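You operate a simulated robot arm through the tools that you are given. There is no shell and no other tool. Be economical: measure what you need, move in short steps, check, and stop when the job is done.

You are at the controls of a simulated robot arm. One attempt, no reset.

TASK
Take the gauge on the top of the steel bench and put it away on the shelf under the steel bench. Take the mirror on the top of the steel bench and put it away on the shelf under the steel bench. Take the work light and put it on the top of the black chest. Open the tools drawer, take the grey hollow steel block from the top box of the red chest and put it in the inside of the tools drawer, then shut the drawer. Put the carton on the top of the tool cart away on the top shelf of the bin rack. Put the red spray can from the deck of the bare seat frame on the top of the wash bench and the teal spray can in the yellow grit tub. The order is free. Set down upright: gauge, work light, hollow steel block, spray can.

The check looks at the end state, three seconds after you hand in, the way a careful person would. Anything else that was tipped, shoved, dropped, spilled or broken makes it a failure.

THE ROBOT
A 6-joint arm with a two-finger parallel gripper on a trunk, on a base that drives. Base frame: it is fixed to the floor where the robot stands at the start and does not move with it; the origin is under the middle of the robot, x ahead of it, y to its left, z up; the surface under the hand at the start is at about z = 76. Units: cm, rad, N and s.
Its first joint turns from -2.897 to 2.897 rad. Places, roughly: carton [-375, -925, 100]; gauge [75, 25, 75]; hollow steel block [-575, -850, 100]; inside of the tools drawer [-550, -560, 70]; mirror (10x7x17 cm) [100, -10, 80]; shelf under the steel bench [160, 10, 20]; spray can [-100, -450, 75]; tools drawer [-540, -560, 70]; top of the black chest [-560, -700, 100]; top of the wash bench [70, -260, 80]; top shelf of the bin rack (101x15 cm) [-480, -952, 124]; work light (9x7x12 cm) [-550, -840, 100]; yellow grit tub (21x17 cm) [86, -256, 78]. Payload 3.43 kg.
The TCP is the grasp point between the finger pads, 3.4 cm short of the fingertips. In the tool frame z runs along the fingers and y along their closing line. The gripper opens to 12.8 cm. The fingers are 2.4 cm wide and 1.2 cm thick; the gripper's body (4.8 by 13 cm) begins 9.6 cm behind the TCP.
Orientation is told as [roll, pitch, yaw] about the base's x, y, z axes, in that order, counted from this pose: with the fingers straight down and closing along the base's y, the tool's x points along the base's -x, its y along +y and its z along -z.

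THE INTERFACE
- The arm moves only by the tool servo_tool. Its argument "targets" is a list of rows, each a list of 7 numbers: the shift along the tool's x, y, z in units of 250 mm (1.0 is 250 mm), then the turn, a rotation vector about the tool's x, y, z in units of 60 degrees (1.0 is 60 degrees), then the opening, from 0 (shut) to 1 (fully open). In form: [[x, y, z, rx, ry, rz, jaw], ...]. A call has 1 to 20 rows; each row is the pose to reach, as a shift and turn from the pose commanded when the call began, along the tool's axes at that moment. A call with a number of a shift or a turn outside -1 to 1 is refused whole. Rows are played at 5 a second. More than 5 cm and 0.15 rad between two rows, or a gripper value outside its range, and nothing of the call is played. Where a pose cannot be reached the arm comes as near as it can. A force on the tool above 40 N (or 10 N above the force at the start of the call, whichever is more), or a blocked arm, ends the call early, and 0.2 s more pass. Each finger travels about 15.3 cm/s and halts on what it meets, pressing with about 36 N; the grip force reading is that of the motor and also rises with nothing between the fingers. The clock runs only during rows and for 0.2 s after the last one: add rows that repeat a pose to give the fingers time. The reply holds the time, the measured pose of the TCP, the force on the tool along the base axes, the opening and the grip force, in the units named above and with some noise, with the torque about the TCP (base axes, N m) and any sound that the robot's microphone picked up, and new pictures: "views" is both (left out), scene, wrist or none.
- Cameras (640 x 400 px; columns grow to the right, rows downward): "scene" is now at [17.04, 20.83, 120.32]; the picture's right is [-0.13, -0.99, 0.00], its down [-0.51, 0.07, -0.85] and it looks along [0.85, -0.11, -0.52] (base axes); focal length 251 px, centre (320, 200). "wrist" rides on the gripper at [7.6, -1.1, -16] in the tool frame; the picture's right is [0.15, 0.99, 0.00], its down [-0.88, 0.13, -0.46] and it looks along [-0.45, 0.07, 0.89] (tool axes); focal length 234 px, centre (320, 200). There is no depth. A picture from a camera that has moved, and an enlarged one, comes with that camera's place and axes in the base frame and with its lens.
- steer(legs): drives the robot by 1 to 6 legs, each [ahead, left, turn to the left] in cm, cm and rad, along the robot's own axes; the way and the turn of a leg run together, so that a leg with both is an arc; at most 150 cm and 3.142 rad a leg. The arm and the cameras ride along, it lands a little off, and it stops where it bumps. It gives what a move gives, and a new picture of the scene camera.
- aim_head(pan, tilt): turns the head with the scene camera to pan (to the left, within 2.496 rad either way) and tilt (down, from -0.506 to 1.204), counted from straight ahead of the robot. It gives what a move gives, and a new picture of the scene camera.
- close_up(camera, box): a new picture of the part [left, top, right, bottom] of that camera's present view, enlarged. No time passes.
- close_job(): hands the job in; it is judged then, once.

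Work in short steps. Places have to be worked out from the pictures, the camera data and where the tool is seen: move nearer, look again, correct. Check each grasp and each placing, and mend what went wrong. You have 483 turns and 360 pictures in all, those below and enlarged ones among them. Open the gripper and draw the arm clear of the work before you hand the job in, unless the task says otherwise; then end with one line.

The tools are called by a JSON object that holds its "api" and its "payload". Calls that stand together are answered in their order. servo_tool: Moves the arm, as the interface text tells. Its arguments: {"type":"object","properties":{"targets":{"type":"array","items":{"type":"array","items":{"type":"number"}}},"views":{"type":"string","enum":["both","scene","wrist","none"]}},"required":["targets"]} The other tools are called the same way: steer (legs) drives the base; aim_head (pan, tilt) turns the head that bears the scene camera; close_up (camera, box) takes an enlarged picture of a part of a camera's view; close_job () hands the job in.

At the start:

```text
t: 0.0
ee_pos: [78.75, 4.42, 98.68]
orientation: [0.0, 0.001, 0.0]
force: [0.2, 0.3, 0.3]
ft_torque: [0.0, 0.0, -0.03]
width: 12.78
finger_force: 0.0
robot x, y, heading: [-0.21, -0.25, 0.003]
head pan, tilt: [-0.131, 0.546]
```

scene: 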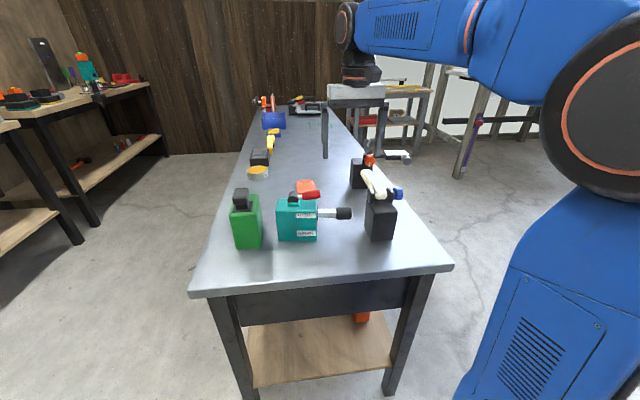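
wrist: 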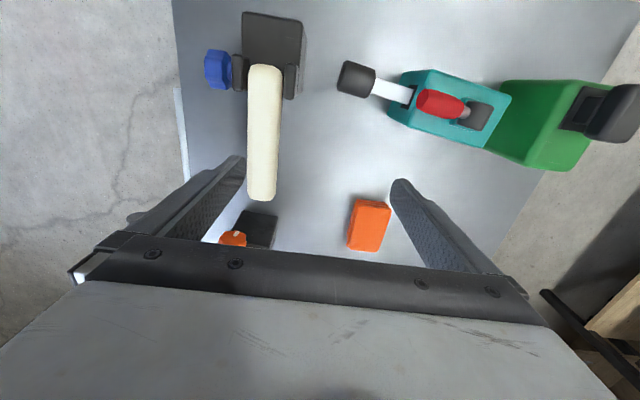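

I'll look closely at the bench top to identify the gauge and mirror.

{"api": "close_up", "payload": {"camera": "scene", "box": [200, 140, 460, 300]}}

{"api": "close_up", "payload": {"camera": "scene", "box": [200, 80, 400, 205]}}

```text
2.46 times, centred on (330, 220) of scene
camera zoom: at [17.04, 20.83, 120.32], right [-0.13, -0.99, 0.0], down [-0.51, 0.07, -0.85], along [0.85, -0.11, -0.52], focal length 618 px, centre (295, 151)
```

zoom: 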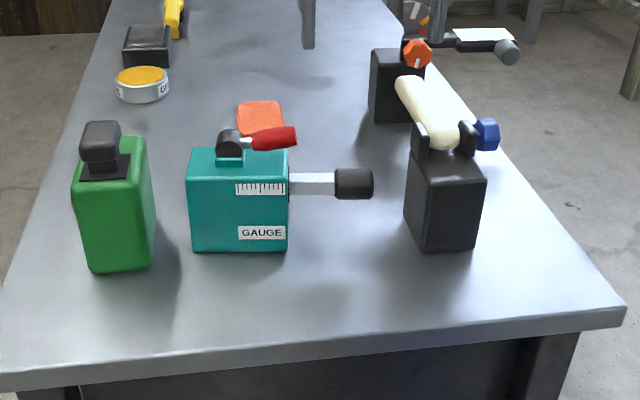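

```text
3.20 times, centred on (300, 142) of scene
camera zoom: at [17.04, 20.83, 120.32], right [-0.13, -0.99, 0.0], down [-0.51, 0.07, -0.85], along [0.85, -0.11, -0.52], focal length 804 px, centre (384, 384)
```

zoom: 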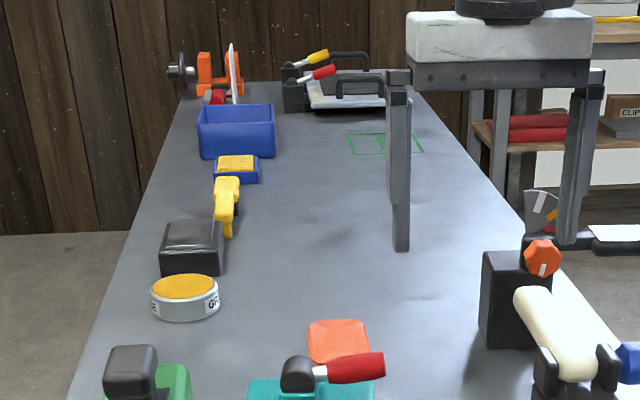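

The teal box is the gauge; the black box with the orange knob near (96,-5) is probably the mirror. I'll look at the shelf below and at the mirror more closely.

{"api": "aim_head", "payload": {"pan": -0.13, "tilt": 0.95}}

{"api": "close_up", "payload": {"camera": "wrist", "box": [150, 0, 600, 280]}}

```text
t: 0.9
ee_pos: [78.66, 4.31, 98.69]
orientation: [0.0, 0.002, 0.001]
force: [-0.2, -0.7, -0.1]
ft_torque: [0.0, -0.01, 0.01]
width: 12.8
finger_force: 0.1
robot x, y, heading: [0.28, 0.32, 0.002]
head pan, tilt: [-0.129, 0.949]
camera scene: at [15.34, 21.06, 117.0], right [-0.13, -0.99, 0.0], down [-0.81, 0.1, -0.58], along [0.58, -0.07, -0.81], focal length 251 px, centre (320, 200)
```

scene: 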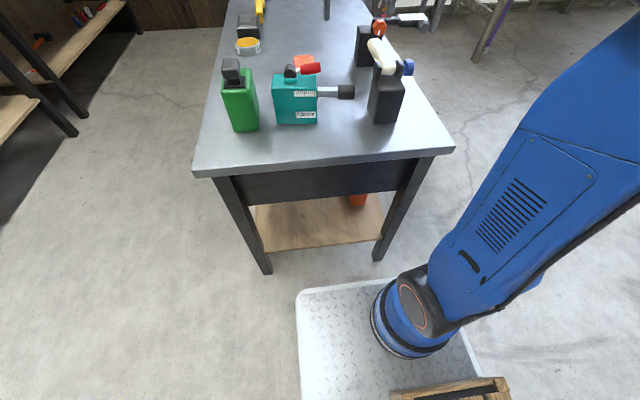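

```text
1.42 times, centred on (375, 140) of wrist
camera zoom: at [71.1, 3.22, 114.8], right [-0.15, 0.99, 0.0], down [0.88, 0.13, 0.46], along [0.45, 0.07, -0.89], focal length 333 px, centre (242, 285)
```

zoom: 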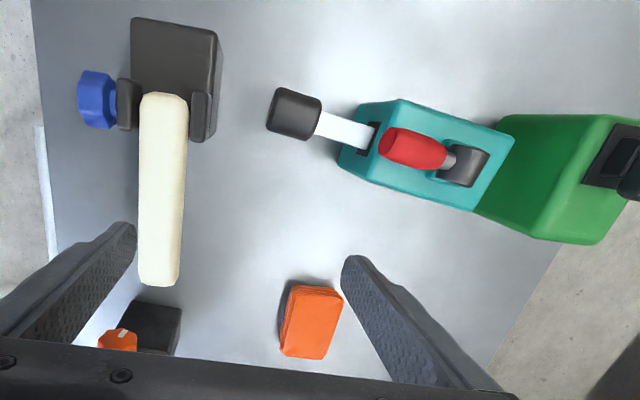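

The gauge body measures about x 69.5–75, y 15–25, z 76–88.5, with a plunger sticking out to -y. Plan: grasp it from the top with the fingers closing along x, turn it 90°, set it down and regrasp it tilted from the front for the shelf. First I lift and rotate above it.

{"api": "servo_tool", "payload": {"targets": [[0, 0, -0.16, 0, 0, 0, 1], [0, 0, -0.32, 0, 0, 0, 1], [0.04, 0.08, -0.32, 0, 0, 0.14, 1], [0.08, 0.16, -0.32, 0, 0, 0.28, 1], [0.12, 0.25, -0.32, 0, 0, 0.42, 1], [0.16, 0.34, -0.32, 0, 0, 0.56, 1], [0.2, 0.43, -0.32, 0, 0, 0.7, 1], [0.24, 0.51, -0.32, 0, 0, 0.84, 1], [0.256, 0.568, -0.32, 0, 0, 0.98, 1]], "views": "none"}}

{"api": "servo_tool", "payload": {"targets": [[0, 0, 0, 0, 0, 0.14, 1], [0, 0, 0, 0, 0, 0.28, 1], [0, 0, 0, 0, 0, 0.42, 1], [0, 0, 0, 0, 0, 0.52, 1], [0, 0, 0, 0, 0, 0.52, 1]]}}

```text
t: 2.9
ee_pos: [72.31, 18.58, 106.73]
orientation: [-0.002, 0.0, -1.03]
force: [-0.3, 0.0, 0.3]
ft_torque: [-0.01, -0.01, -0.01]
width: 12.81
finger_force: 0.2
robot x, y, heading: [0.05, -0.05, 0.001]
head pan, tilt: [-0.129, 0.949]
```

```text
t: 4.1
ee_pos: [72.19, 18.54, 106.6]
orientation: [-0.002, 0.0, -1.572]
force: [0.0, -0.4, 0.0]
ft_torque: [0.0, 0.02, 0.0]
width: 12.81
finger_force: 0.1
robot x, y, heading: [-0.28, -0.13, 0.0]
head pan, tilt: [-0.129, 0.949]
camera scene: at [15.33, 21.06, 116.99], right [-0.13, -0.99, 0.0], down [-0.81, 0.1, -0.58], along [0.58, -0.07, -0.81], focal length 251 px, centre (320, 200)
camera wrist: at [71.12, 26.09, 122.71], right [0.99, 0.14, 0.0], down [0.13, -0.88, 0.46], along [0.07, -0.45, -0.89], focal length 234 px, centre (320, 200)
```

scene: 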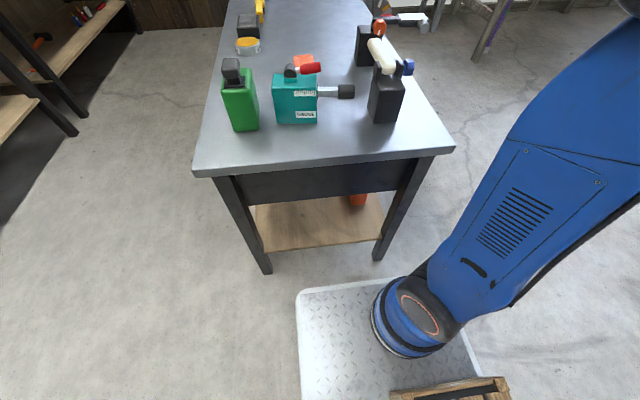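
wrist: 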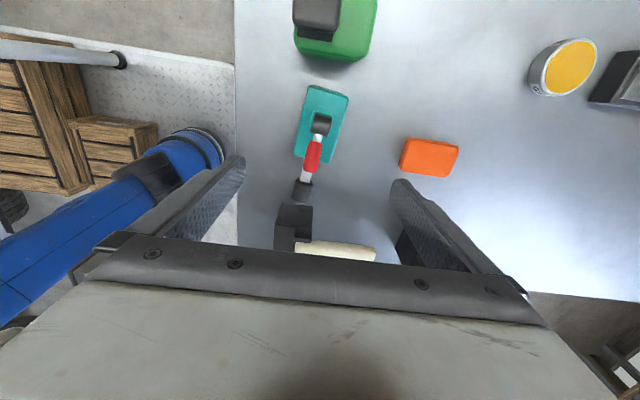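

The gauge top is centred about (72.4, 20), turned by roughly -4.5°. I descend with the fingers straddling its thin side.

{"api": "servo_tool", "payload": {"targets": [[0.03, 0.004, 0.15, 0, 0, 0.075, 1], [0.06, 0.008, 0.3, 0, 0, 0.075, 1], [0.06, 0.008, 0.45, 0, 0, 0.075, 1], [0.06, 0.008, 0.6, 0, 0, 0.075, 1], [0.06, 0.008, 0.7, 0, 0, 0.075, 1], [0.06, 0.008, 0.7, 0, 0, 0.075, 1]], "views": "both"}}

```text
t: 5.5
ee_pos: [72.37, 20.33, 89.36]
orientation: [0.0, 0.001, -1.65]
force: [0.5, -0.3, -0.2]
ft_torque: [-0.01, 0.03, -0.03]
width: 12.8
finger_force: 0.0
robot x, y, heading: [0.32, -0.05, 0.002]
head pan, tilt: [-0.129, 0.949]
camera scene: at [15.33, 21.06, 116.99], right [-0.13, -0.99, 0.0], down [-0.81, 0.1, -0.58], along [0.58, -0.07, -0.81], focal length 251 px, centre (320, 200)
camera wrist: at [71.91, 27.95, 105.31], right [1.0, 0.07, 0.0], down [0.06, -0.89, 0.46], along [0.03, -0.45, -0.89], focal length 234 px, centre (320, 200)
```

scene: 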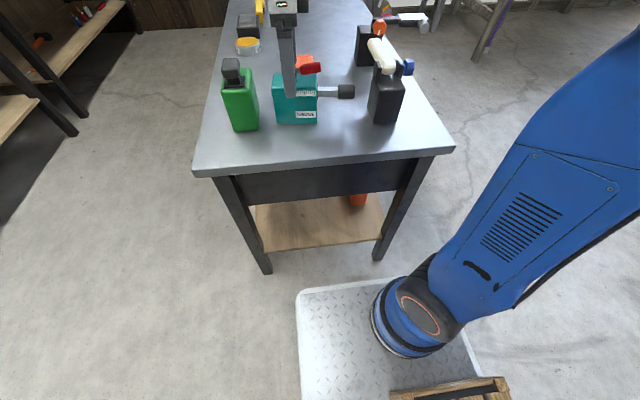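
wrist: 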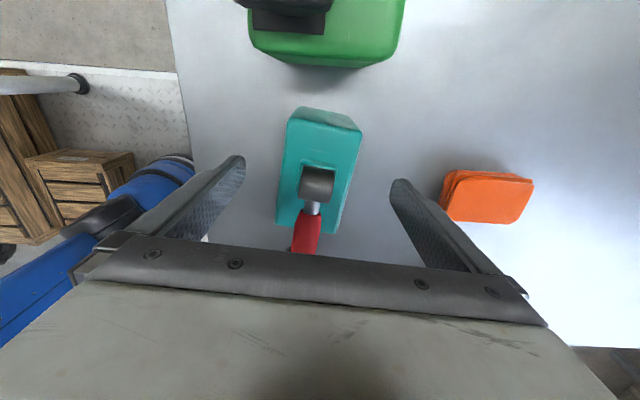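

Well aligned. I descend to z≈84.8 and close.

{"api": "servo_tool", "payload": {"targets": [[0, 0, 0.09, 0, 0, 0, 1], [0, 0, 0.18, 0, 0, 0, 1], [0, 0, 0.18, 0, 0, 0, 0.6], [0, 0, 0.18, 0, 0, 0, 0.3], [0, 0, 0.18, 0, 0, 0, 0.3], [0, 0, 0.18, 0, 0, 0, 0.3], [0, 0, 0.18, 0, 0, 0, 0.3]], "views": "wrist"}}

```text
t: 7.1
ee_pos: [72.55, 20.39, 84.89]
orientation: [0.001, 0.0, -1.65]
force: [0.0, 0.2, -0.3]
ft_torque: [0.11, -0.12, 0.01]
width: 6.49
finger_force: 36.3
robot x, y, heading: [0.2, -0.08, -0.006]
head pan, tilt: [-0.129, 0.949]
camera wrist: at [72.0, 27.98, 100.92], right [1.0, 0.07, 0.0], down [0.06, -0.89, 0.46], along [0.03, -0.45, -0.89], focal length 234 px, centre (320, 200)
```

wrist: 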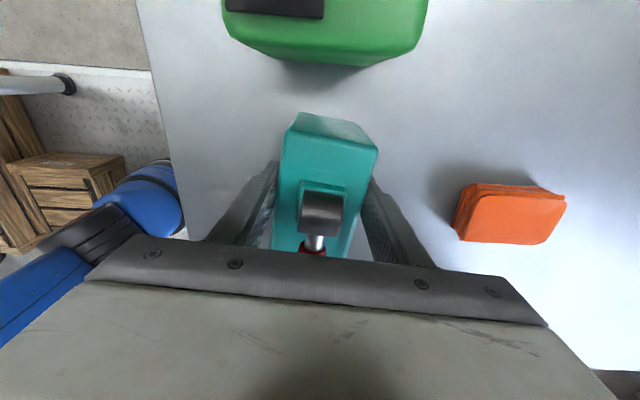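

Grasped at 6.5 cm width. I lift by 20 cm, then move and rotate back to yaw 0 above a clear spot.

{"api": "servo_tool", "payload": {"targets": [[0, 0, -0.1, 0, 0, 0, 0.3], [0, 0, -0.25, 0, 0, 0, 0.3], [0, 0, -0.4, 0, 0, 0, 0.3], [0, 0, -0.55, 0, 0, 0, 0.3], [0, 0, -0.7, 0, 0, 0, 0.3], [0, 0, -0.8, 0, 0, 0, 0.3], [-0.04, -0.02, -0.8, 0, 0, -0.14, 0.3], [-0.08, -0.04, -0.8, 0, 0, -0.28, 0.3], [-0.12, -0.06, -0.8, 0, 0, -0.42, 0.3], [-0.16, -0.08, -0.8, 0, 0, -0.56, 0.3], [-0.2, -0.1, -0.8, 0, 0, -0.7, 0.3], [-0.25, -0.13, -0.8, 0, 0, -0.84, 0.3], [-0.309, -0.156, -0.8, 0, 0, -0.98, 0.3]], "views": "none"}}

{"api": "servo_tool", "payload": {"targets": [[0, 0, 0, 0, 0, -0.14, 0.3], [0, 0, 0, 0, 0, -0.28, 0.3], [0, 0, 0, 0, 0, -0.42, 0.3], [0, 0, 0, 0, 0, -0.52, 0.3], [0, 0, 0, 0, 0, -0.595, 0.3], [0, 0, 0, 0, 0, -0.595, 0.3]]}}

```text
t: 9.9
ee_pos: [67.97, 12.64, 104.81]
orientation: [0.001, 0.0, -0.621]
force: [0.7, 0.5, -5.4]
ft_torque: [0.07, 0.05, -0.02]
width: 6.49
finger_force: 36.1
robot x, y, heading: [0.03, 0.49, 0.005]
head pan, tilt: [-0.129, 0.949]
```

```text
t: 11.3
ee_pos: [68.05, 12.67, 104.87]
orientation: [0.0, -0.001, -0.001]
force: [-0.2, 0.1, -5.0]
ft_torque: [-0.04, 0.09, -0.02]
width: 6.47
finger_force: 35.9
robot x, y, heading: [0.04, 0.01, 0.002]
head pan, tilt: [-0.129, 0.949]
camera scene: at [15.34, 21.06, 116.99], right [-0.13, -0.99, 0.0], down [-0.81, 0.1, -0.58], along [0.58, -0.07, -0.81], focal length 251 px, centre (320, 200)
camera wrist: at [60.49, 11.57, 120.86], right [-0.15, 0.99, 0.0], down [0.88, 0.13, 0.46], along [0.45, 0.07, -0.89], focal length 234 px, centre (320, 200)
```

scene: 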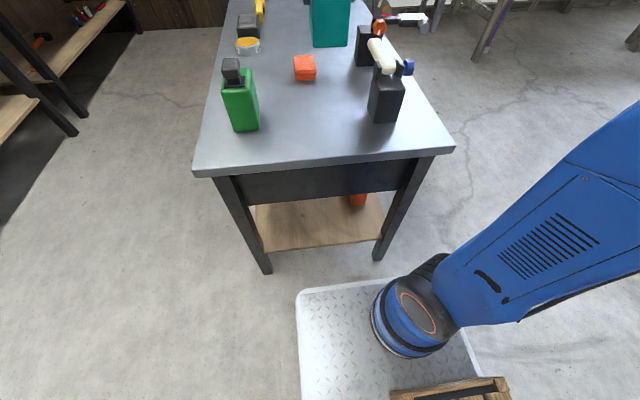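
wrist: 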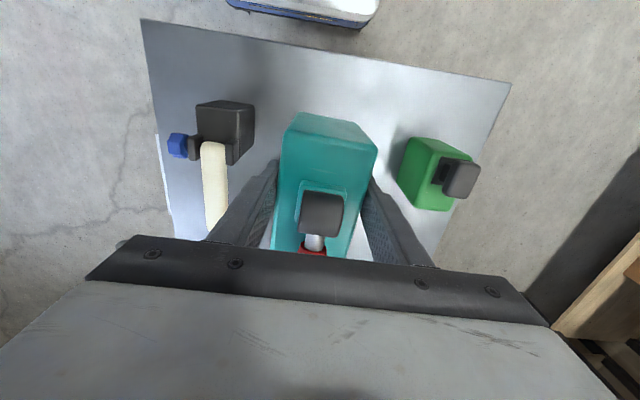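

I lower it back to the bench at the same height and release.

{"api": "servo_tool", "payload": {"targets": [[0, 0, 0.15, 0, 0, 0, 0.3], [0, 0, 0.3, 0, 0, 0, 0.3], [0, 0, 0.45, 0, 0, 0, 0.3], [0, 0, 0.6, 0, 0, 0, 0.3], [0, 0, 0.7, 0, 0, 0, 0.3], [0, 0, 0.75, 0, 0, 0, 0.3], [0, 0, 0.79, 0, 0, 0, 0.3], [0, 0, 0.798, 0, 0, 0, 0.3], [0, 0, 0.798, 0, 0, 0, 0.3]], "views": "none"}}

{"api": "servo_tool", "payload": {"targets": [[0, 0, 0, 0, 0, 0, 0.6], [0, 0, 0, 0, 0, 0, 0.75], [0, 0, 0, 0, 0, 0, 0.75], [0, 0, -0.15, 0, 0, 0, 0.75], [0, 0, -0.3, 0, 0, 0, 0.75], [0, 0, -0.45, 0, 0, 0, 0.75], [0.15, 0, -0.45, 0, 0, 0, 0.75], [0.3, 0, -0.45, 0, 0, 0, 0.75]]}}

```text
t: 13.3
ee_pos: [68.08, 12.68, 84.83]
orientation: [0.001, -0.005, -0.001]
force: [4.1, -1.5, 28.4]
ft_torque: [-0.17, 0.17, -0.55]
width: 6.44
finger_force: 35.9
robot x, y, heading: [-0.05, -0.06, -0.0]
head pan, tilt: [-0.129, 0.949]
```

```text
t: 15.1
ee_pos: [60.63, 12.58, 96.03]
orientation: [-0.001, 0.001, 0.0]
force: [0.2, 0.3, 0.2]
ft_torque: [-0.06, 0.03, 0.01]
width: 9.61
finger_force: 0.1
robot x, y, heading: [0.03, 0.05, 0.003]
head pan, tilt: [-0.129, 0.949]
camera scene: at [15.36, 21.08, 116.99], right [-0.13, -0.99, 0.0], down [-0.81, 0.1, -0.58], along [0.58, -0.07, -0.81], focal length 251 px, centre (320, 200)
camera wrist: at [53.07, 11.42, 112.18], right [-0.15, 0.99, 0.0], down [0.88, 0.13, 0.45], along [0.45, 0.07, -0.89], focal length 234 px, centre (320, 200)
```

scene: 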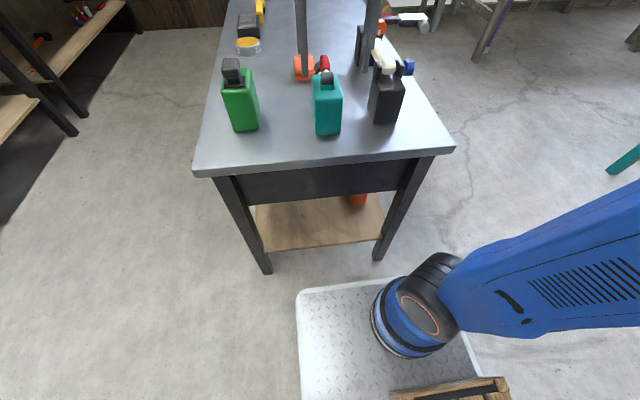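
wrist: 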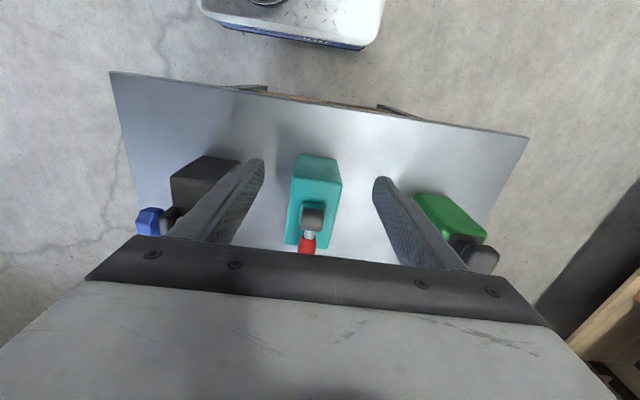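

The gauge stands well at (68, 12.7). Now I tilt the tool 45° so the fingers point forward and down.

{"api": "servo_tool", "payload": {"targets": [[0, 0, 0, 0, -0.14, 0, 0.85], [0, 0, 0, 0, -0.28, 0, 0.85], [0, 0, 0, 0, -0.42, 0, 0.85], [0, 0, 0, 0, -0.56, 0, 0.85], [0, 0, 0, 0, -0.68, 0, 0.85], [0, 0, 0, 0, -0.75, 0, 0.85], [0, 0, 0, 0, -0.75, 0, 0.85]]}}

```text
t: 16.7
ee_pos: [60.54, 12.74, 96.14]
orientation: [0.001, -0.786, -0.001]
force: [0.4, 0.1, -0.3]
ft_torque: [0.05, -0.01, -0.03]
width: 10.86
finger_force: 0.0
robot x, y, heading: [0.03, 0.34, 0.0]
head pan, tilt: [-0.129, 0.949]
camera scene: at [15.33, 21.06, 117.0], right [-0.13, -0.99, 0.0], down [-0.81, 0.1, -0.58], along [0.58, -0.07, -0.81], focal length 251 px, centre (320, 200)
camera wrist: at [43.89, 11.58, 102.06], right [-0.1, 0.99, -0.1], down [0.3, 0.13, 0.95], along [0.95, 0.07, -0.31], focal length 234 px, centre (320, 200)
```

scene: 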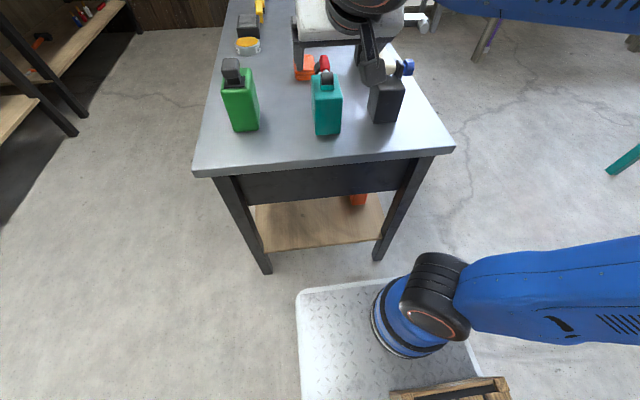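
wrist: 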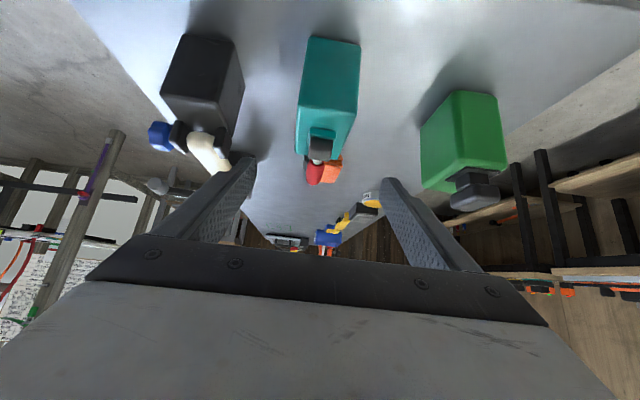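

I move perpendicular first, then forward along the fingers to straddle the gauge at mid-height.

{"api": "servo_tool", "payload": {"targets": [[0.1, 0, 0, 0, 0, 0, 0.85], [0.2, 0, 0, 0, 0, 0, 0.85], [0.2, 0, 0.15, 0, 0, 0, 0.85], [0.2, 0, 0.3, 0, 0, 0, 0.85], [0.2, 0, 0.45, 0, 0, 0, 0.85], [0.2, 0, 0.55, 0, 0, 0, 0.85], [0.2, 0, 0.597, 0, 0, 0, 0.85], [0.2, 0, 0.597, 0, 0, 0, 0.85]]}}

```text
t: 18.5
ee_pos: [67.53, 12.71, 81.98]
orientation: [0.0, -0.785, 0.0]
force: [-0.2, 0.0, -0.9]
ft_torque: [0.0, 0.02, 0.05]
width: 10.88
finger_force: 0.0
robot x, y, heading: [0.02, 0.09, 0.002]
head pan, tilt: [-0.129, 0.949]
camera scene: at [15.33, 21.06, 116.99], right [-0.13, -0.99, 0.0], down [-0.81, 0.1, -0.58], along [0.58, -0.07, -0.81], focal length 251 px, centre (320, 200)
camera wrist: at [50.81, 11.63, 87.87], right [-0.1, 0.99, -0.1], down [0.3, 0.13, 0.94], along [0.95, 0.07, -0.31], focal length 234 px, centre (320, 200)
```

scene: 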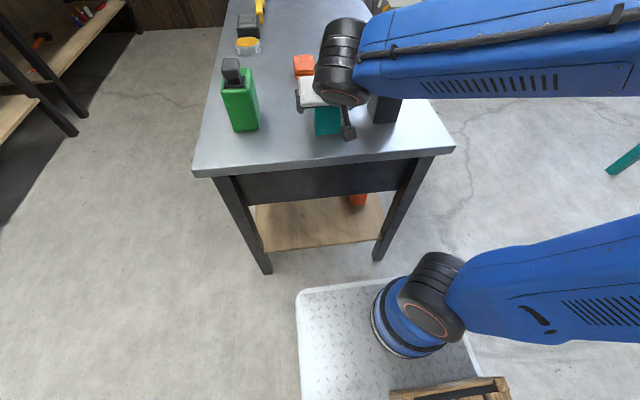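
wrist: 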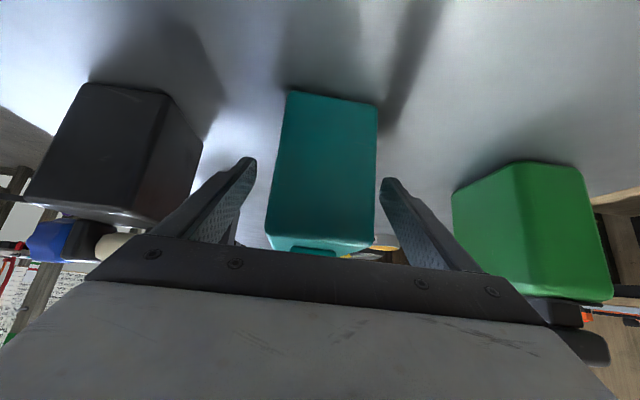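

Straddled. I close and lift a bit.

{"api": "servo_tool", "payload": {"targets": [[0, 0, 0, 0, 0, 0, 0.6], [0, 0, 0, 0, 0, 0, 0.3], [0, 0, 0, 0, 0, 0, 0.3], [0, 0, 0, 0, 0, 0, 0.3], [-0.04, 0, -0.04, 0, 0, 0, 0.3], [-0.1, 0, -0.1, 0, 0, 0, 0.3], [-0.2, 0, -0.2, 0, 0, 0, 0.3]], "views": "wrist"}}

```text
t: 20.1
ee_pos: [67.52, 12.84, 88.83]
orientation: [0.001, -0.786, -0.001]
force: [-0.2, -0.7, -5.0]
ft_torque: [0.01, 0.14, 0.01]
width: 6.42
finger_force: 35.4
robot x, y, heading: [0.16, -0.17, 0.001]
head pan, tilt: [-0.129, 0.949]
camera wrist: at [50.88, 11.69, 94.91], right [-0.1, 0.99, -0.1], down [0.3, 0.13, 0.94], along [0.95, 0.07, -0.31], focal length 234 px, centre (320, 200)
```

wrist: 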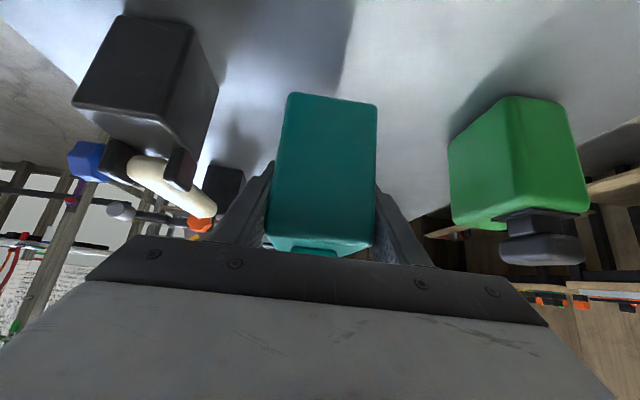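

The gauge is held level. I back the base off the bench, to lower the arm to shelf height outside it.

{"api": "steer", "payload": {"legs": [[-45, 0, 0]]}}

```text
t: 22.1
ee_pos: [45.44, 12.78, 88.84]
orientation: [-0.003, -0.785, 0.0]
force: [0.4, 0.6, -4.9]
ft_torque: [-0.01, 0.14, -0.01]
width: 6.41
finger_force: 36.1
robot x, y, heading: [-22.12, -0.22, 0.002]
head pan, tilt: [-0.129, 0.949]
stopped in leg 1: the robot was blocked; the commanded pose is now the measured one
camera scene: at [-6.87, 21.01, 116.99], right [-0.13, -0.99, 0.0], down [-0.81, 0.1, -0.58], along [0.58, -0.07, -0.81], focal length 251 px, centre (320, 200)
```

scene: 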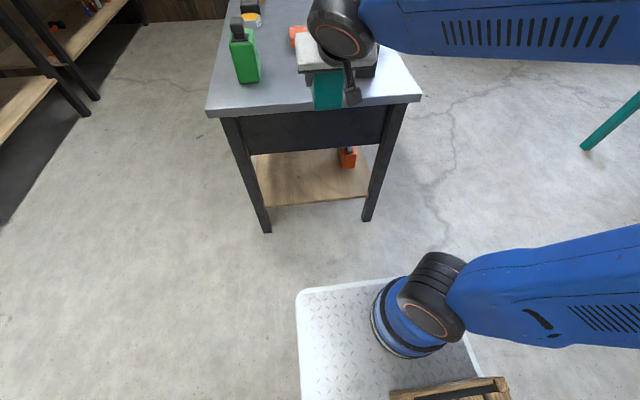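

Blocked after 22 cm. I look behind the robot to see what it touched.

{"api": "aim_head", "payload": {"pan": 2.45, "tilt": 0.7}}

{"api": "aim_head", "payload": {"pan": -2.45, "tilt": 0.7}}

```text
t: 24.5
ee_pos: [45.24, 12.72, 88.85]
orientation: [-0.001, -0.785, 0.001]
force: [-0.1, 0.0, -5.7]
ft_torque: [-0.03, 0.11, -0.01]
width: 6.39
finger_force: 35.6
robot x, y, heading: [-22.35, -0.25, 0.002]
head pan, tilt: [2.45, 0.7]
camera scene: at [-20.62, 27.36, 118.97], right [0.64, 0.77, 0.0], down [0.5, -0.41, -0.77], along [-0.59, 0.49, -0.64], focal length 251 px, centre (320, 200)
```

scene: 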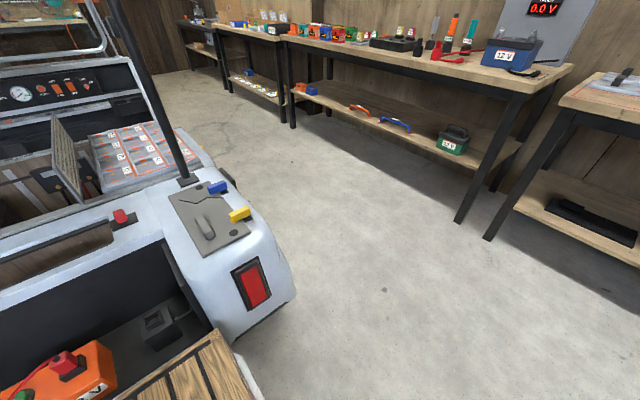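

```text
t: 28.3
ee_pos: [45.3, 12.77, 88.88]
orientation: [0.0, -0.783, 0.001]
force: [-0.2, 0.6, -4.4]
ft_torque: [-0.01, 0.13, -0.04]
width: 6.41
finger_force: 35.7
robot x, y, heading: [-22.37, -0.01, 0.0]
head pan, tilt: [-2.45, 0.7]
camera scene: at [-20.62, 16.52, 118.97], right [-0.64, 0.77, 0.0], down [0.5, 0.41, -0.77], along [-0.59, -0.49, -0.64], focal length 251 px, centre (320, 200)
```

scene: 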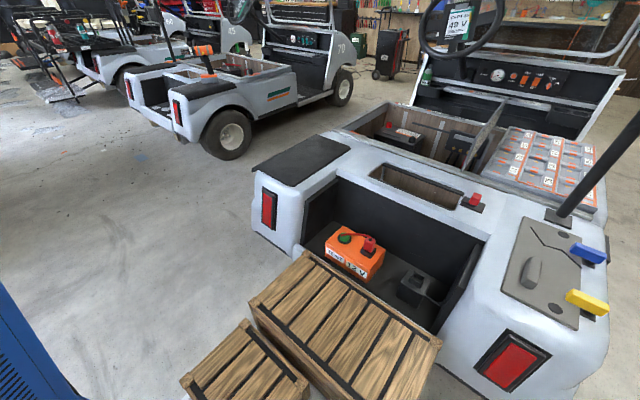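

The golf cart's rear is right behind us (a solid stop), so the gauge must be retracted with the arm. I pull it back to x≈36 in front of the bench edge and then lower it in stages.

{"api": "servo_tool", "payload": {"targets": [[0.13, 0, -0.13, 0, 0, 0, 0.3], [0.269, 0, -0.269, 0, 0, 0, 0.3], [0.38, 0, -0.156, 0, 0, 0, 0.3], [0.49, 0, -0.046, 0, 0, 0, 0.3], [0.6, 0, 0.064, 0, 0, 0, 0.3], [0.71, 0, 0.174, 0, 0, 0, 0.3], [0.835, 0, 0.297, 0, 0, 0, 0.3], [0.835, 0, 0.297, 0, 0, 0, 0.3]], "views": "wrist"}}

{"api": "aim_head", "payload": {"pan": -0.13, "tilt": 0.9}}

```text
t: 30.1
ee_pos: [37.53, 14.82, 71.79]
orientation: [-0.002, -0.783, 0.0]
force: [0.3, 0.3, -4.3]
ft_torque: [0.01, 0.12, 0.03]
width: 6.4
finger_force: 36.2
out of reach, approached as far as the arm can: row 6, 7, 8
robot x, y, heading: [-22.1, -0.38, 0.003]
head pan, tilt: [-2.45, 0.7]
camera wrist: at [20.93, 13.74, 77.86], right [-0.1, 0.99, -0.1], down [0.3, 0.13, 0.94], along [0.95, 0.07, -0.31], focal length 234 px, centre (320, 200)
```

wrist: 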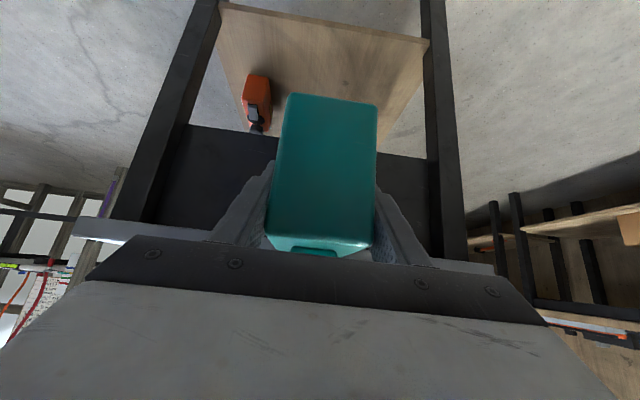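

```text
t: 32.3
ee_pos: [37.64, 14.84, 71.87]
orientation: [0.0, -0.785, -0.001]
force: [-0.5, 0.6, -6.1]
ft_torque: [-0.02, 0.1, 0.02]
width: 6.39
finger_force: 35.9
robot x, y, heading: [-22.27, 0.19, -0.001]
head pan, tilt: [-0.129, 0.901]
camera scene: at [-6.59, 20.97, 117.36], right [-0.13, -0.99, 0.0], down [-0.78, 0.1, -0.62], along [0.62, -0.08, -0.78], focal length 251 px, centre (320, 200)
```

scene: 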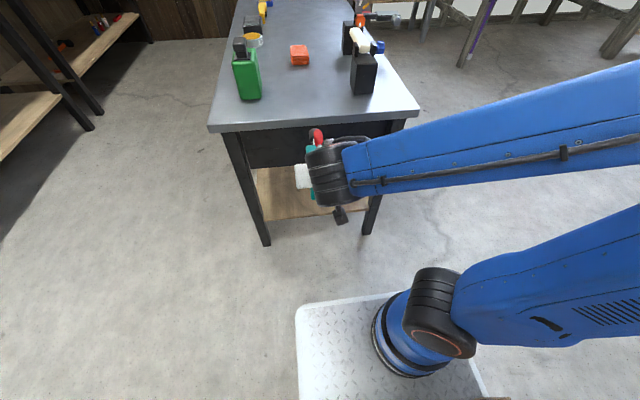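

The arm is folded too tightly here; the shelf is better served from the long side of the bench with room behind. I look to the right of the bench.

{"api": "aim_head", "payload": {"pan": -0.9, "tilt": 0.45}}

{"api": "aim_head", "payload": {"pan": 0.6, "tilt": 0.45}}

```text
t: 33.4
ee_pos: [37.47, 14.89, 71.84]
orientation: [-0.003, -0.784, 0.0]
force: [0.1, -1.6, -5.8]
ft_torque: [-0.01, 0.13, 0.0]
width: 6.4
finger_force: 35.9
robot x, y, heading: [-22.37, -0.18, -0.001]
head pan, tilt: [-0.901, 0.45]
camera scene: at [-8.36, 14.75, 121.18], right [-0.78, -0.62, 0.0], down [-0.27, 0.34, -0.9], along [0.56, -0.7, -0.44], focal length 251 px, centre (320, 200)
```

scene: 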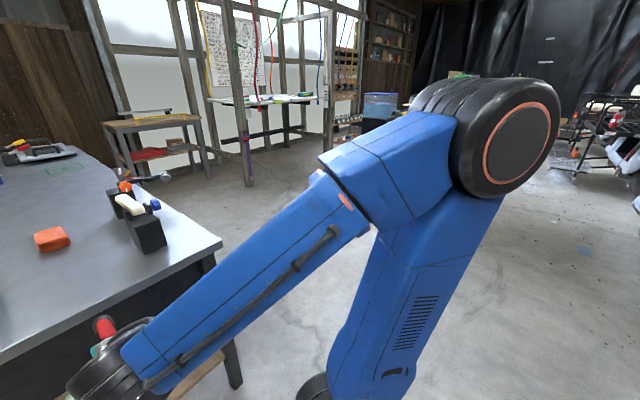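

```text
t: 35.0
ee_pos: [37.56, 14.87, 71.8]
orientation: [-0.002, -0.783, 0.002]
force: [0.4, 0.2, -5.6]
ft_torque: [-0.03, 0.13, 0.01]
width: 6.39
finger_force: 36.4
robot x, y, heading: [-22.25, -0.14, 0.001]
head pan, tilt: [0.6, 0.45]
camera scene: at [-6.49, 27.13, 121.19], right [0.56, -0.83, 0.0], down [-0.36, -0.25, -0.9], along [0.74, 0.51, -0.44], focal length 251 px, centre (320, 200)
```

scene: 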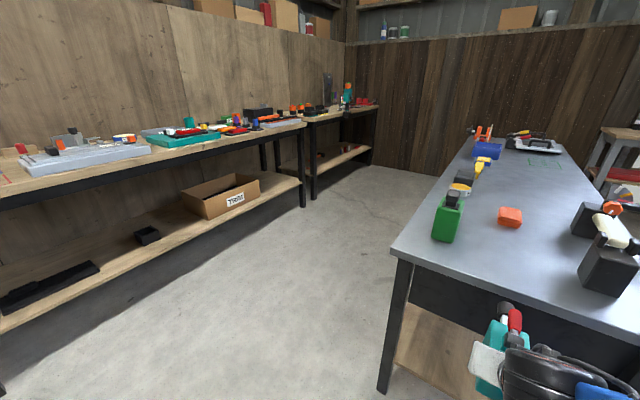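

The right side of the bench is open floor. I go around: slightly ahead, right 110, forward 134, then turn left 90° to face the bench's long side.

{"api": "steer", "payload": {"legs": [[3, 0, 0], [0, -110, 0], [134, 0, 0], [0, 0, 1.571]]}}

{"api": "aim_head", "payload": {"pan": 0, "tilt": 0.7}}

```text
t: 51.3
ee_pos: [101.93, -47.68, 71.82]
orientation: [-0.003, -0.783, 1.6]
force: [0.2, 0.2, -5.3]
ft_torque: [-0.08, -0.02, 0.03]
width: 6.4
finger_force: 36.2
robot x, y, heading: [117.77, -106.86, 1.6]
head pan, tilt: [0.6, 0.45]
camera scene: at [90.99, -92.17, 121.19], right [0.81, 0.59, 0.0], down [0.26, -0.35, -0.9], along [-0.53, 0.73, -0.44], focal length 251 px, centre (320, 200)
```

scene: 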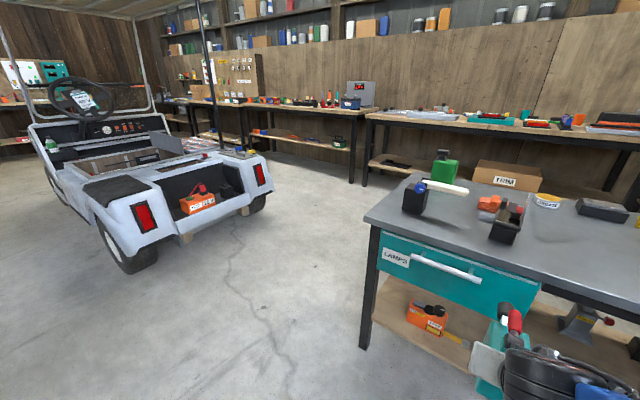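

```text
t: 52.3
ee_pos: [101.92, -47.61, 71.94]
orientation: [-0.002, -0.782, 1.599]
force: [0.1, 0.3, -4.8]
ft_torque: [-0.12, -0.01, -0.01]
width: 6.38
finger_force: 36.2
robot x, y, heading: [118.6, -106.81, 1.602]
head pan, tilt: [0.0, 0.7]
camera scene: at [96.15, -91.11, 118.97], right [1.0, 0.03, 0.0], down [0.02, -0.64, -0.77], along [-0.02, 0.76, -0.64], focal length 251 px, centre (320, 200)
```

scene: 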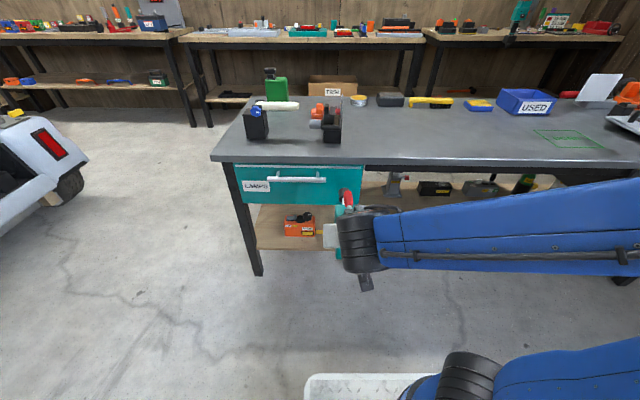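

I zoom in on the shelf to find a free space.

{"api": "close_up", "payload": {"camera": "scene", "box": [210, 80, 640, 280]}}

{"api": "close_up", "payload": {"camera": "wrist", "box": [0, 0, 640, 260]}}

```text
1.49 times, centred on (425, 180) of scene
camera zoom: at [96.15, -91.11, 118.97], right [1.0, 0.03, 0.0], down [0.02, -0.64, -0.77], along [-0.02, 0.76, -0.64], focal length 374 px, centre (164, 230)
```

zoom: 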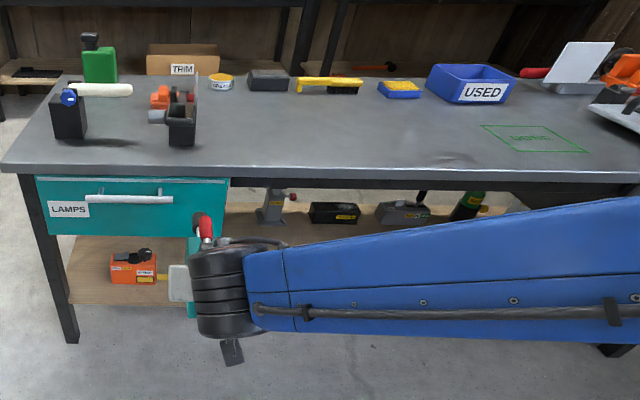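

```text
1.00 times, centred on (320, 130) of wrist (not enlarged: the box is as wide or as high as the picture)
camera zoom: at [103.5, -64.3, 77.88], right [-0.99, -0.13, -0.1], down [-0.14, 0.3, 0.94], along [-0.09, 0.95, -0.31], focal length 234 px, centre (320, 270)
```

zoom: 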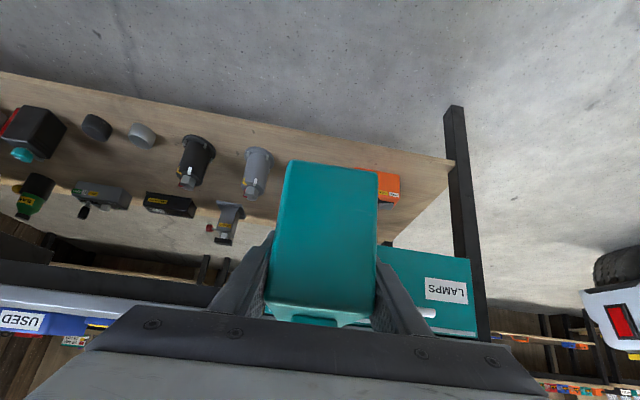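

Free gap on the shelf: x≈88–117 at y≈-8…10 between the orange case and the grey cylinder. I back up 25, then extend and lower the arm to shelf height.

{"api": "steer", "payload": {"legs": [[-25, 0, 0]]}}

{"api": "servo_tool", "payload": {"targets": [[-0.1, 0, 0.1, 0, 0, 0, 0.3], [-0.2, 0, 0.2, 0, 0, 0, 0.3], [-0.3, 0, 0.3, 0, 0, 0, 0.3], [-0.4, 0, 0.4, 0, 0, 0, 0.3], [-0.48, 0, 0.48, 0, 0, 0, 0.3], [-0.37, 0, 0.59, 0, 0, 0, 0.3], [-0.26, 0, 0.7, 0, 0, 0, 0.3], [-0.15, 0, 0.81, 0, 0, 0, 0.3], [-0.04, 0, 0.92, 0, 0, 0, 0.3], [0.04, 0, 1.0, 0, 0, 0, 0.3], [0.04, 0, 1.0, 0, 0, 0, 0.3]], "views": "scene"}}

```text
t: 54.0
ee_pos: [103.6, -67.42, 71.87]
orientation: [-0.003, -0.783, 1.589]
force: [-0.6, -0.8, -4.7]
ft_torque: [-0.13, -0.01, 0.01]
width: 6.39
finger_force: 36.0
robot x, y, heading: [119.56, -126.54, 1.594]
head pan, tilt: [0.0, 0.7]
stopped in leg 1: the robot was blocked; the commanded pose is now the measured one
camera scene: at [97.32, -110.75, 118.97], right [1.0, 0.02, 0.0], down [0.01, -0.64, -0.76], along [-0.01, 0.76, -0.64], focal length 251 px, centre (320, 200)
```

scene: 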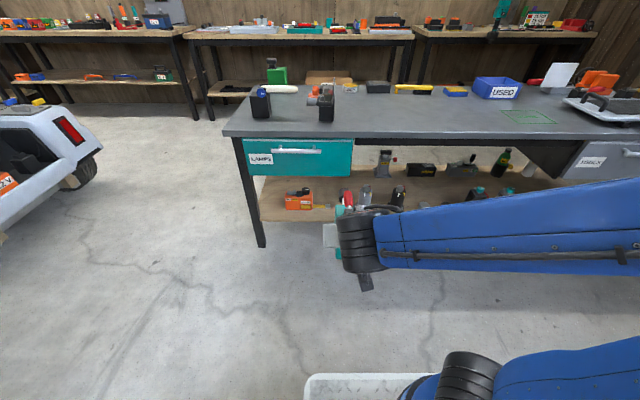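

```text
t: 56.4
ee_pos: [102.9, -50.6, 53.61]
orientation: [-0.003, -0.786, 1.59]
force: [0.4, 0.7, -5.1]
ft_torque: [-0.11, 0.01, 0.0]
width: 6.39
finger_force: 36.1
robot x, y, heading: [119.58, -127.03, 1.586]
head pan, tilt: [0.0, 0.7]
camera scene: at [97.32, -110.74, 118.97], right [1.0, 0.02, 0.0], down [0.01, -0.64, -0.76], along [-0.01, 0.76, -0.64], focal length 251 px, centre (320, 200)
```

scene: 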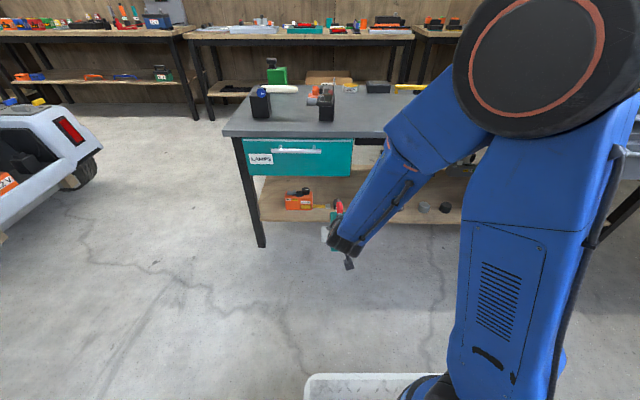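

Blocked again behind; I look at what's back there.

{"api": "aim_head", "payload": {"pan": 2.45, "tilt": 0.8}}

{"api": "aim_head", "payload": {"pan": -2.45, "tilt": 0.8}}

```text
t: 58.6
ee_pos: [102.89, -50.6, 53.68]
orientation: [-0.001, -0.783, 1.591]
force: [-0.6, -0.4, -4.7]
ft_torque: [-0.09, 0.0, 0.03]
width: 6.38
finger_force: 36.2
robot x, y, heading: [119.32, -126.84, 1.593]
head pan, tilt: [2.45, 0.799]
camera scene: at [92.46, -125.55, 118.15], right [-0.78, 0.62, 0.0], down [0.45, 0.56, -0.7], along [-0.43, -0.55, -0.72], focal length 251 px, centre (320, 200)
```

scene: 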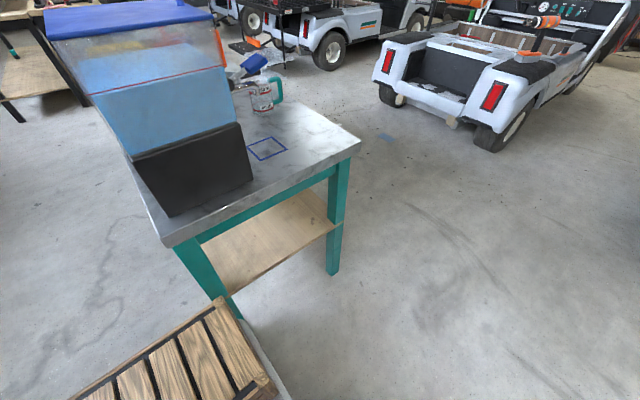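

```text
t: 62.5
ee_pos: [102.87, -50.7, 53.61]
orientation: [-0.002, -0.782, 1.59]
force: [-0.2, 0.2, -4.6]
ft_torque: [-0.13, 0.03, -0.01]
width: 6.4
finger_force: 35.8
robot x, y, heading: [119.5, -127.16, 1.591]
head pan, tilt: [-2.45, 0.799]
camera scene: at [102.75, -125.35, 118.15], right [-0.76, -0.65, 0.0], down [-0.47, 0.54, -0.7], along [0.45, -0.53, -0.72], focal length 251 px, centre (320, 200)
```

scene: 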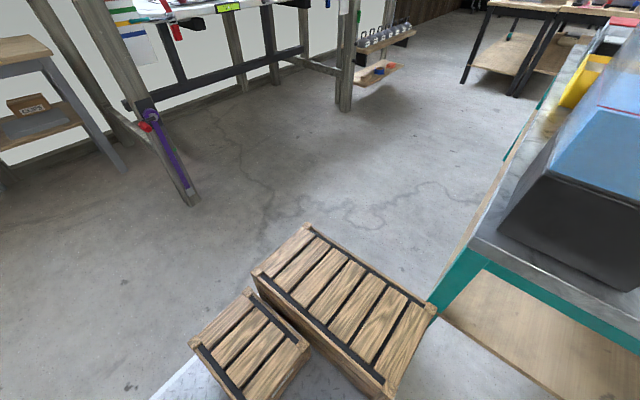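

A wash bench stands behind (only its leg was touched, nothing moved visibly). I continue lowering to z≈30 and look forward.

{"api": "servo_tool", "payload": {"targets": [[0.13, 0, 0.13, 0, 0, 0, 0.3], [0.26, 0, 0.26, 0, 0, 0, 0.3], [0.39, 0, 0.39, 0, 0, 0, 0.3], [0.52, 0, 0.52, 0, 0, 0, 0.3], [0.65, 0, 0.65, 0, 0, 0, 0.3], [0.668, 0, 0.668, 0, 0, 0, 0.3], [0.668, 0, 0.668, 0, 0, 0, 0.3]], "views": "wrist"}}

{"api": "aim_head", "payload": {"pan": 0.1, "tilt": 0.8}}

```text
t: 64.0
ee_pos: [99.75, -46.57, 34.87]
orientation: [-0.096, -0.75, 1.644]
force: [-0.6, -0.2, -5.7]
ft_torque: [-0.14, -0.03, -0.01]
width: 6.4
finger_force: 36.5
out of reach, approached as far as the arm can: row 1, 2, 3, 4, 5, 6, 7
robot x, y, heading: [119.74, -127.05, 1.591]
head pan, tilt: [-2.45, 0.799]
camera wrist: at [100.53, -63.06, 41.53], right [-0.98, -0.12, -0.17], down [-0.2, 0.33, 0.92], along [-0.05, 0.94, -0.35], focal length 234 px, centre (320, 200)
```

wrist: 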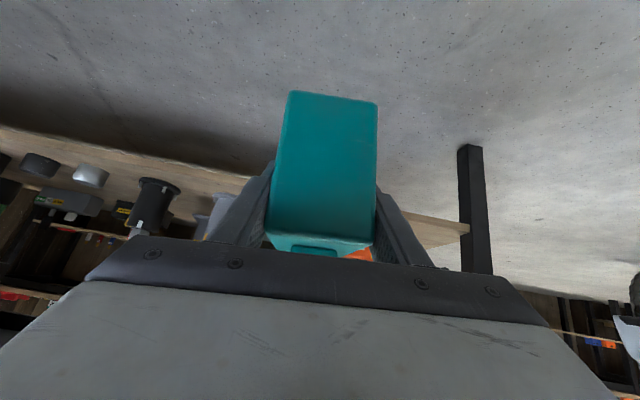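

```text
t: 66.3
ee_pos: [99.71, -46.65, 34.95]
orientation: [-0.096, -0.749, 1.645]
force: [-0.2, 0.2, -4.4]
ft_torque: [-0.09, 0.02, -0.02]
width: 6.41
finger_force: 35.3
robot x, y, heading: [119.49, -126.71, 1.591]
head pan, tilt: [0.099, 0.799]
camera scene: at [96.53, -111.22, 118.14], right [0.99, 0.12, 0.0], down [0.08, -0.71, -0.7], along [-0.08, 0.69, -0.72], focal length 251 px, centre (320, 200)
```

scene: 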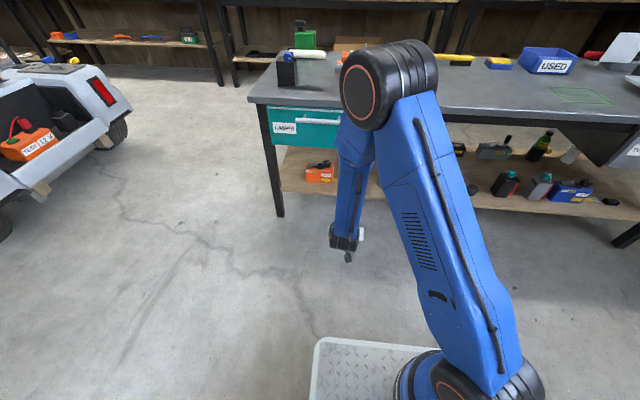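

That pose is out of reach because the arm is folded too tightly. I raise back to the earlier pose, then shift the base right, clear of the wash bench, so it can back up more.

{"api": "servo_tool", "payload": {"targets": [[-0.13, 0, -0.13, 0, 0, 0, 0.3], [-0.26, 0, -0.26, 0, 0, 0, 0.3], [-0.39, 0, -0.39, 0, 0, 0, 0.3], [-0.52, 0, -0.52, 0, 0, 0, 0.3], [-0.65, 0, -0.65, 0, 0, 0, 0.3], [-0.668, 0, -0.668, 0, 0, 0, 0.3], [-0.668, 0, -0.668, 0, 0, 0, 0.3]], "views": "none"}}

{"api": "steer", "payload": {"legs": [[4, 0, 0], [0, -21, 0], [-30, 0, 0]]}}

```text
t: 68.0
ee_pos: [98.47, -45.73, 58.63]
orientation: [-0.097, -0.748, 1.646]
force: [-0.6, 0.1, -4.7]
ft_torque: [-0.14, -0.02, -0.03]
width: 6.42
finger_force: 36.4
robot x, y, heading: [119.78, -126.49, 1.589]
head pan, tilt: [0.099, 0.799]
```

```text
t: 71.8
ee_pos: [120.22, -71.89, 58.57]
orientation: [-0.094, -0.749, 1.648]
force: [-0.7, -0.1, -4.3]
ft_torque: [-0.13, -0.02, 0.01]
width: 6.4
finger_force: 35.9
robot x, y, heading: [141.4, -153.26, 1.595]
head pan, tilt: [0.099, 0.799]
camera scene: at [118.55, -137.59, 118.14], right [0.99, 0.12, 0.0], down [0.09, -0.71, -0.7], along [-0.09, 0.69, -0.72], focal length 251 px, centre (320, 200)
```

scene: 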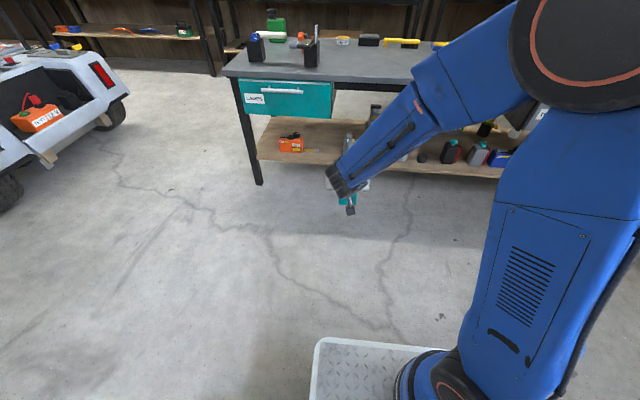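

The commanded pose took on a small tilt; I correct it while extending the arm forward, then lower.

{"api": "servo_tool", "payload": {"targets": [[-0.12, 0, 0.12, -0.028, -0.018, 0.02, 0.3], [-0.24, 0, 0.24, -0.056, -0.035, 0.039, 0.3], [-0.36, 0, 0.36, -0.056, -0.035, 0.039, 0.3], [-0.48, 0, 0.48, -0.056, -0.035, 0.039, 0.3], [-0.6, 0, 0.6, -0.056, -0.035, 0.039, 0.3], [-0.72, 0, 0.72, -0.056, -0.035, 0.039, 0.3], [-0.82, 0, 0.82, -0.056, -0.035, 0.039, 0.3], [-0.82, 0, 0.82, -0.056, -0.035, 0.039, 0.3]], "views": "none"}}

{"api": "servo_tool", "payload": {"targets": [[0.12, 0, 0.12, 0, 0, 0, 0.3], [0.24, 0, 0.24, 0, 0, 0, 0.3], [0.36, 0, 0.36, 0, 0, 0, 0.3], [0.48, 0, 0.48, 0, 0, 0, 0.3], [0.6, 0, 0.6, 0, 0, 0, 0.3], [0.6, 0, 0.6, 0, 0, 0, 0.3]], "views": "both"}}

```text
t: 73.6
ee_pos: [119.74, -43.17, 57.73]
orientation: [-0.003, -0.788, 1.596]
force: [-0.1, 0.1, -5.9]
ft_torque: [-0.11, -0.02, 0.01]
width: 6.39
finger_force: 35.5
robot x, y, heading: [141.58, -153.12, 1.599]
head pan, tilt: [0.099, 0.799]
```

```text
t: 75.0
ee_pos: [120.03, -42.84, 36.18]
orientation: [0.0, -0.788, 1.593]
force: [0.0, 0.1, -5.5]
ft_torque: [-0.11, 0.01, 0.0]
width: 6.4
finger_force: 36.3
robot x, y, heading: [141.33, -153.14, 1.597]
head pan, tilt: [0.099, 0.799]
camera scene: at [118.55, -137.59, 118.14], right [0.99, 0.12, 0.0], down [0.09, -0.71, -0.7], along [-0.09, 0.69, -0.72], focal length 251 px, centre (320, 200)
camera wrist: at [121.52, -59.51, 42.12], right [-0.99, -0.13, -0.1], down [-0.14, 0.29, 0.95], along [-0.09, 0.95, -0.31], focal length 234 px, centre (320, 200)
```

scene: 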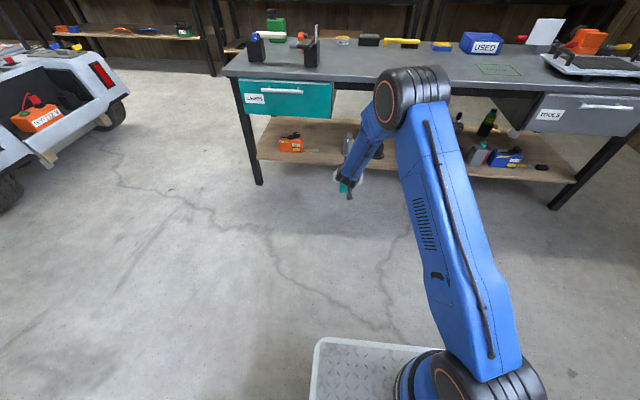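
wrist: 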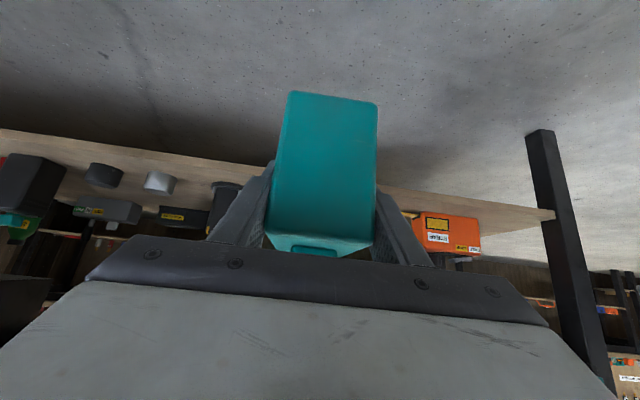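

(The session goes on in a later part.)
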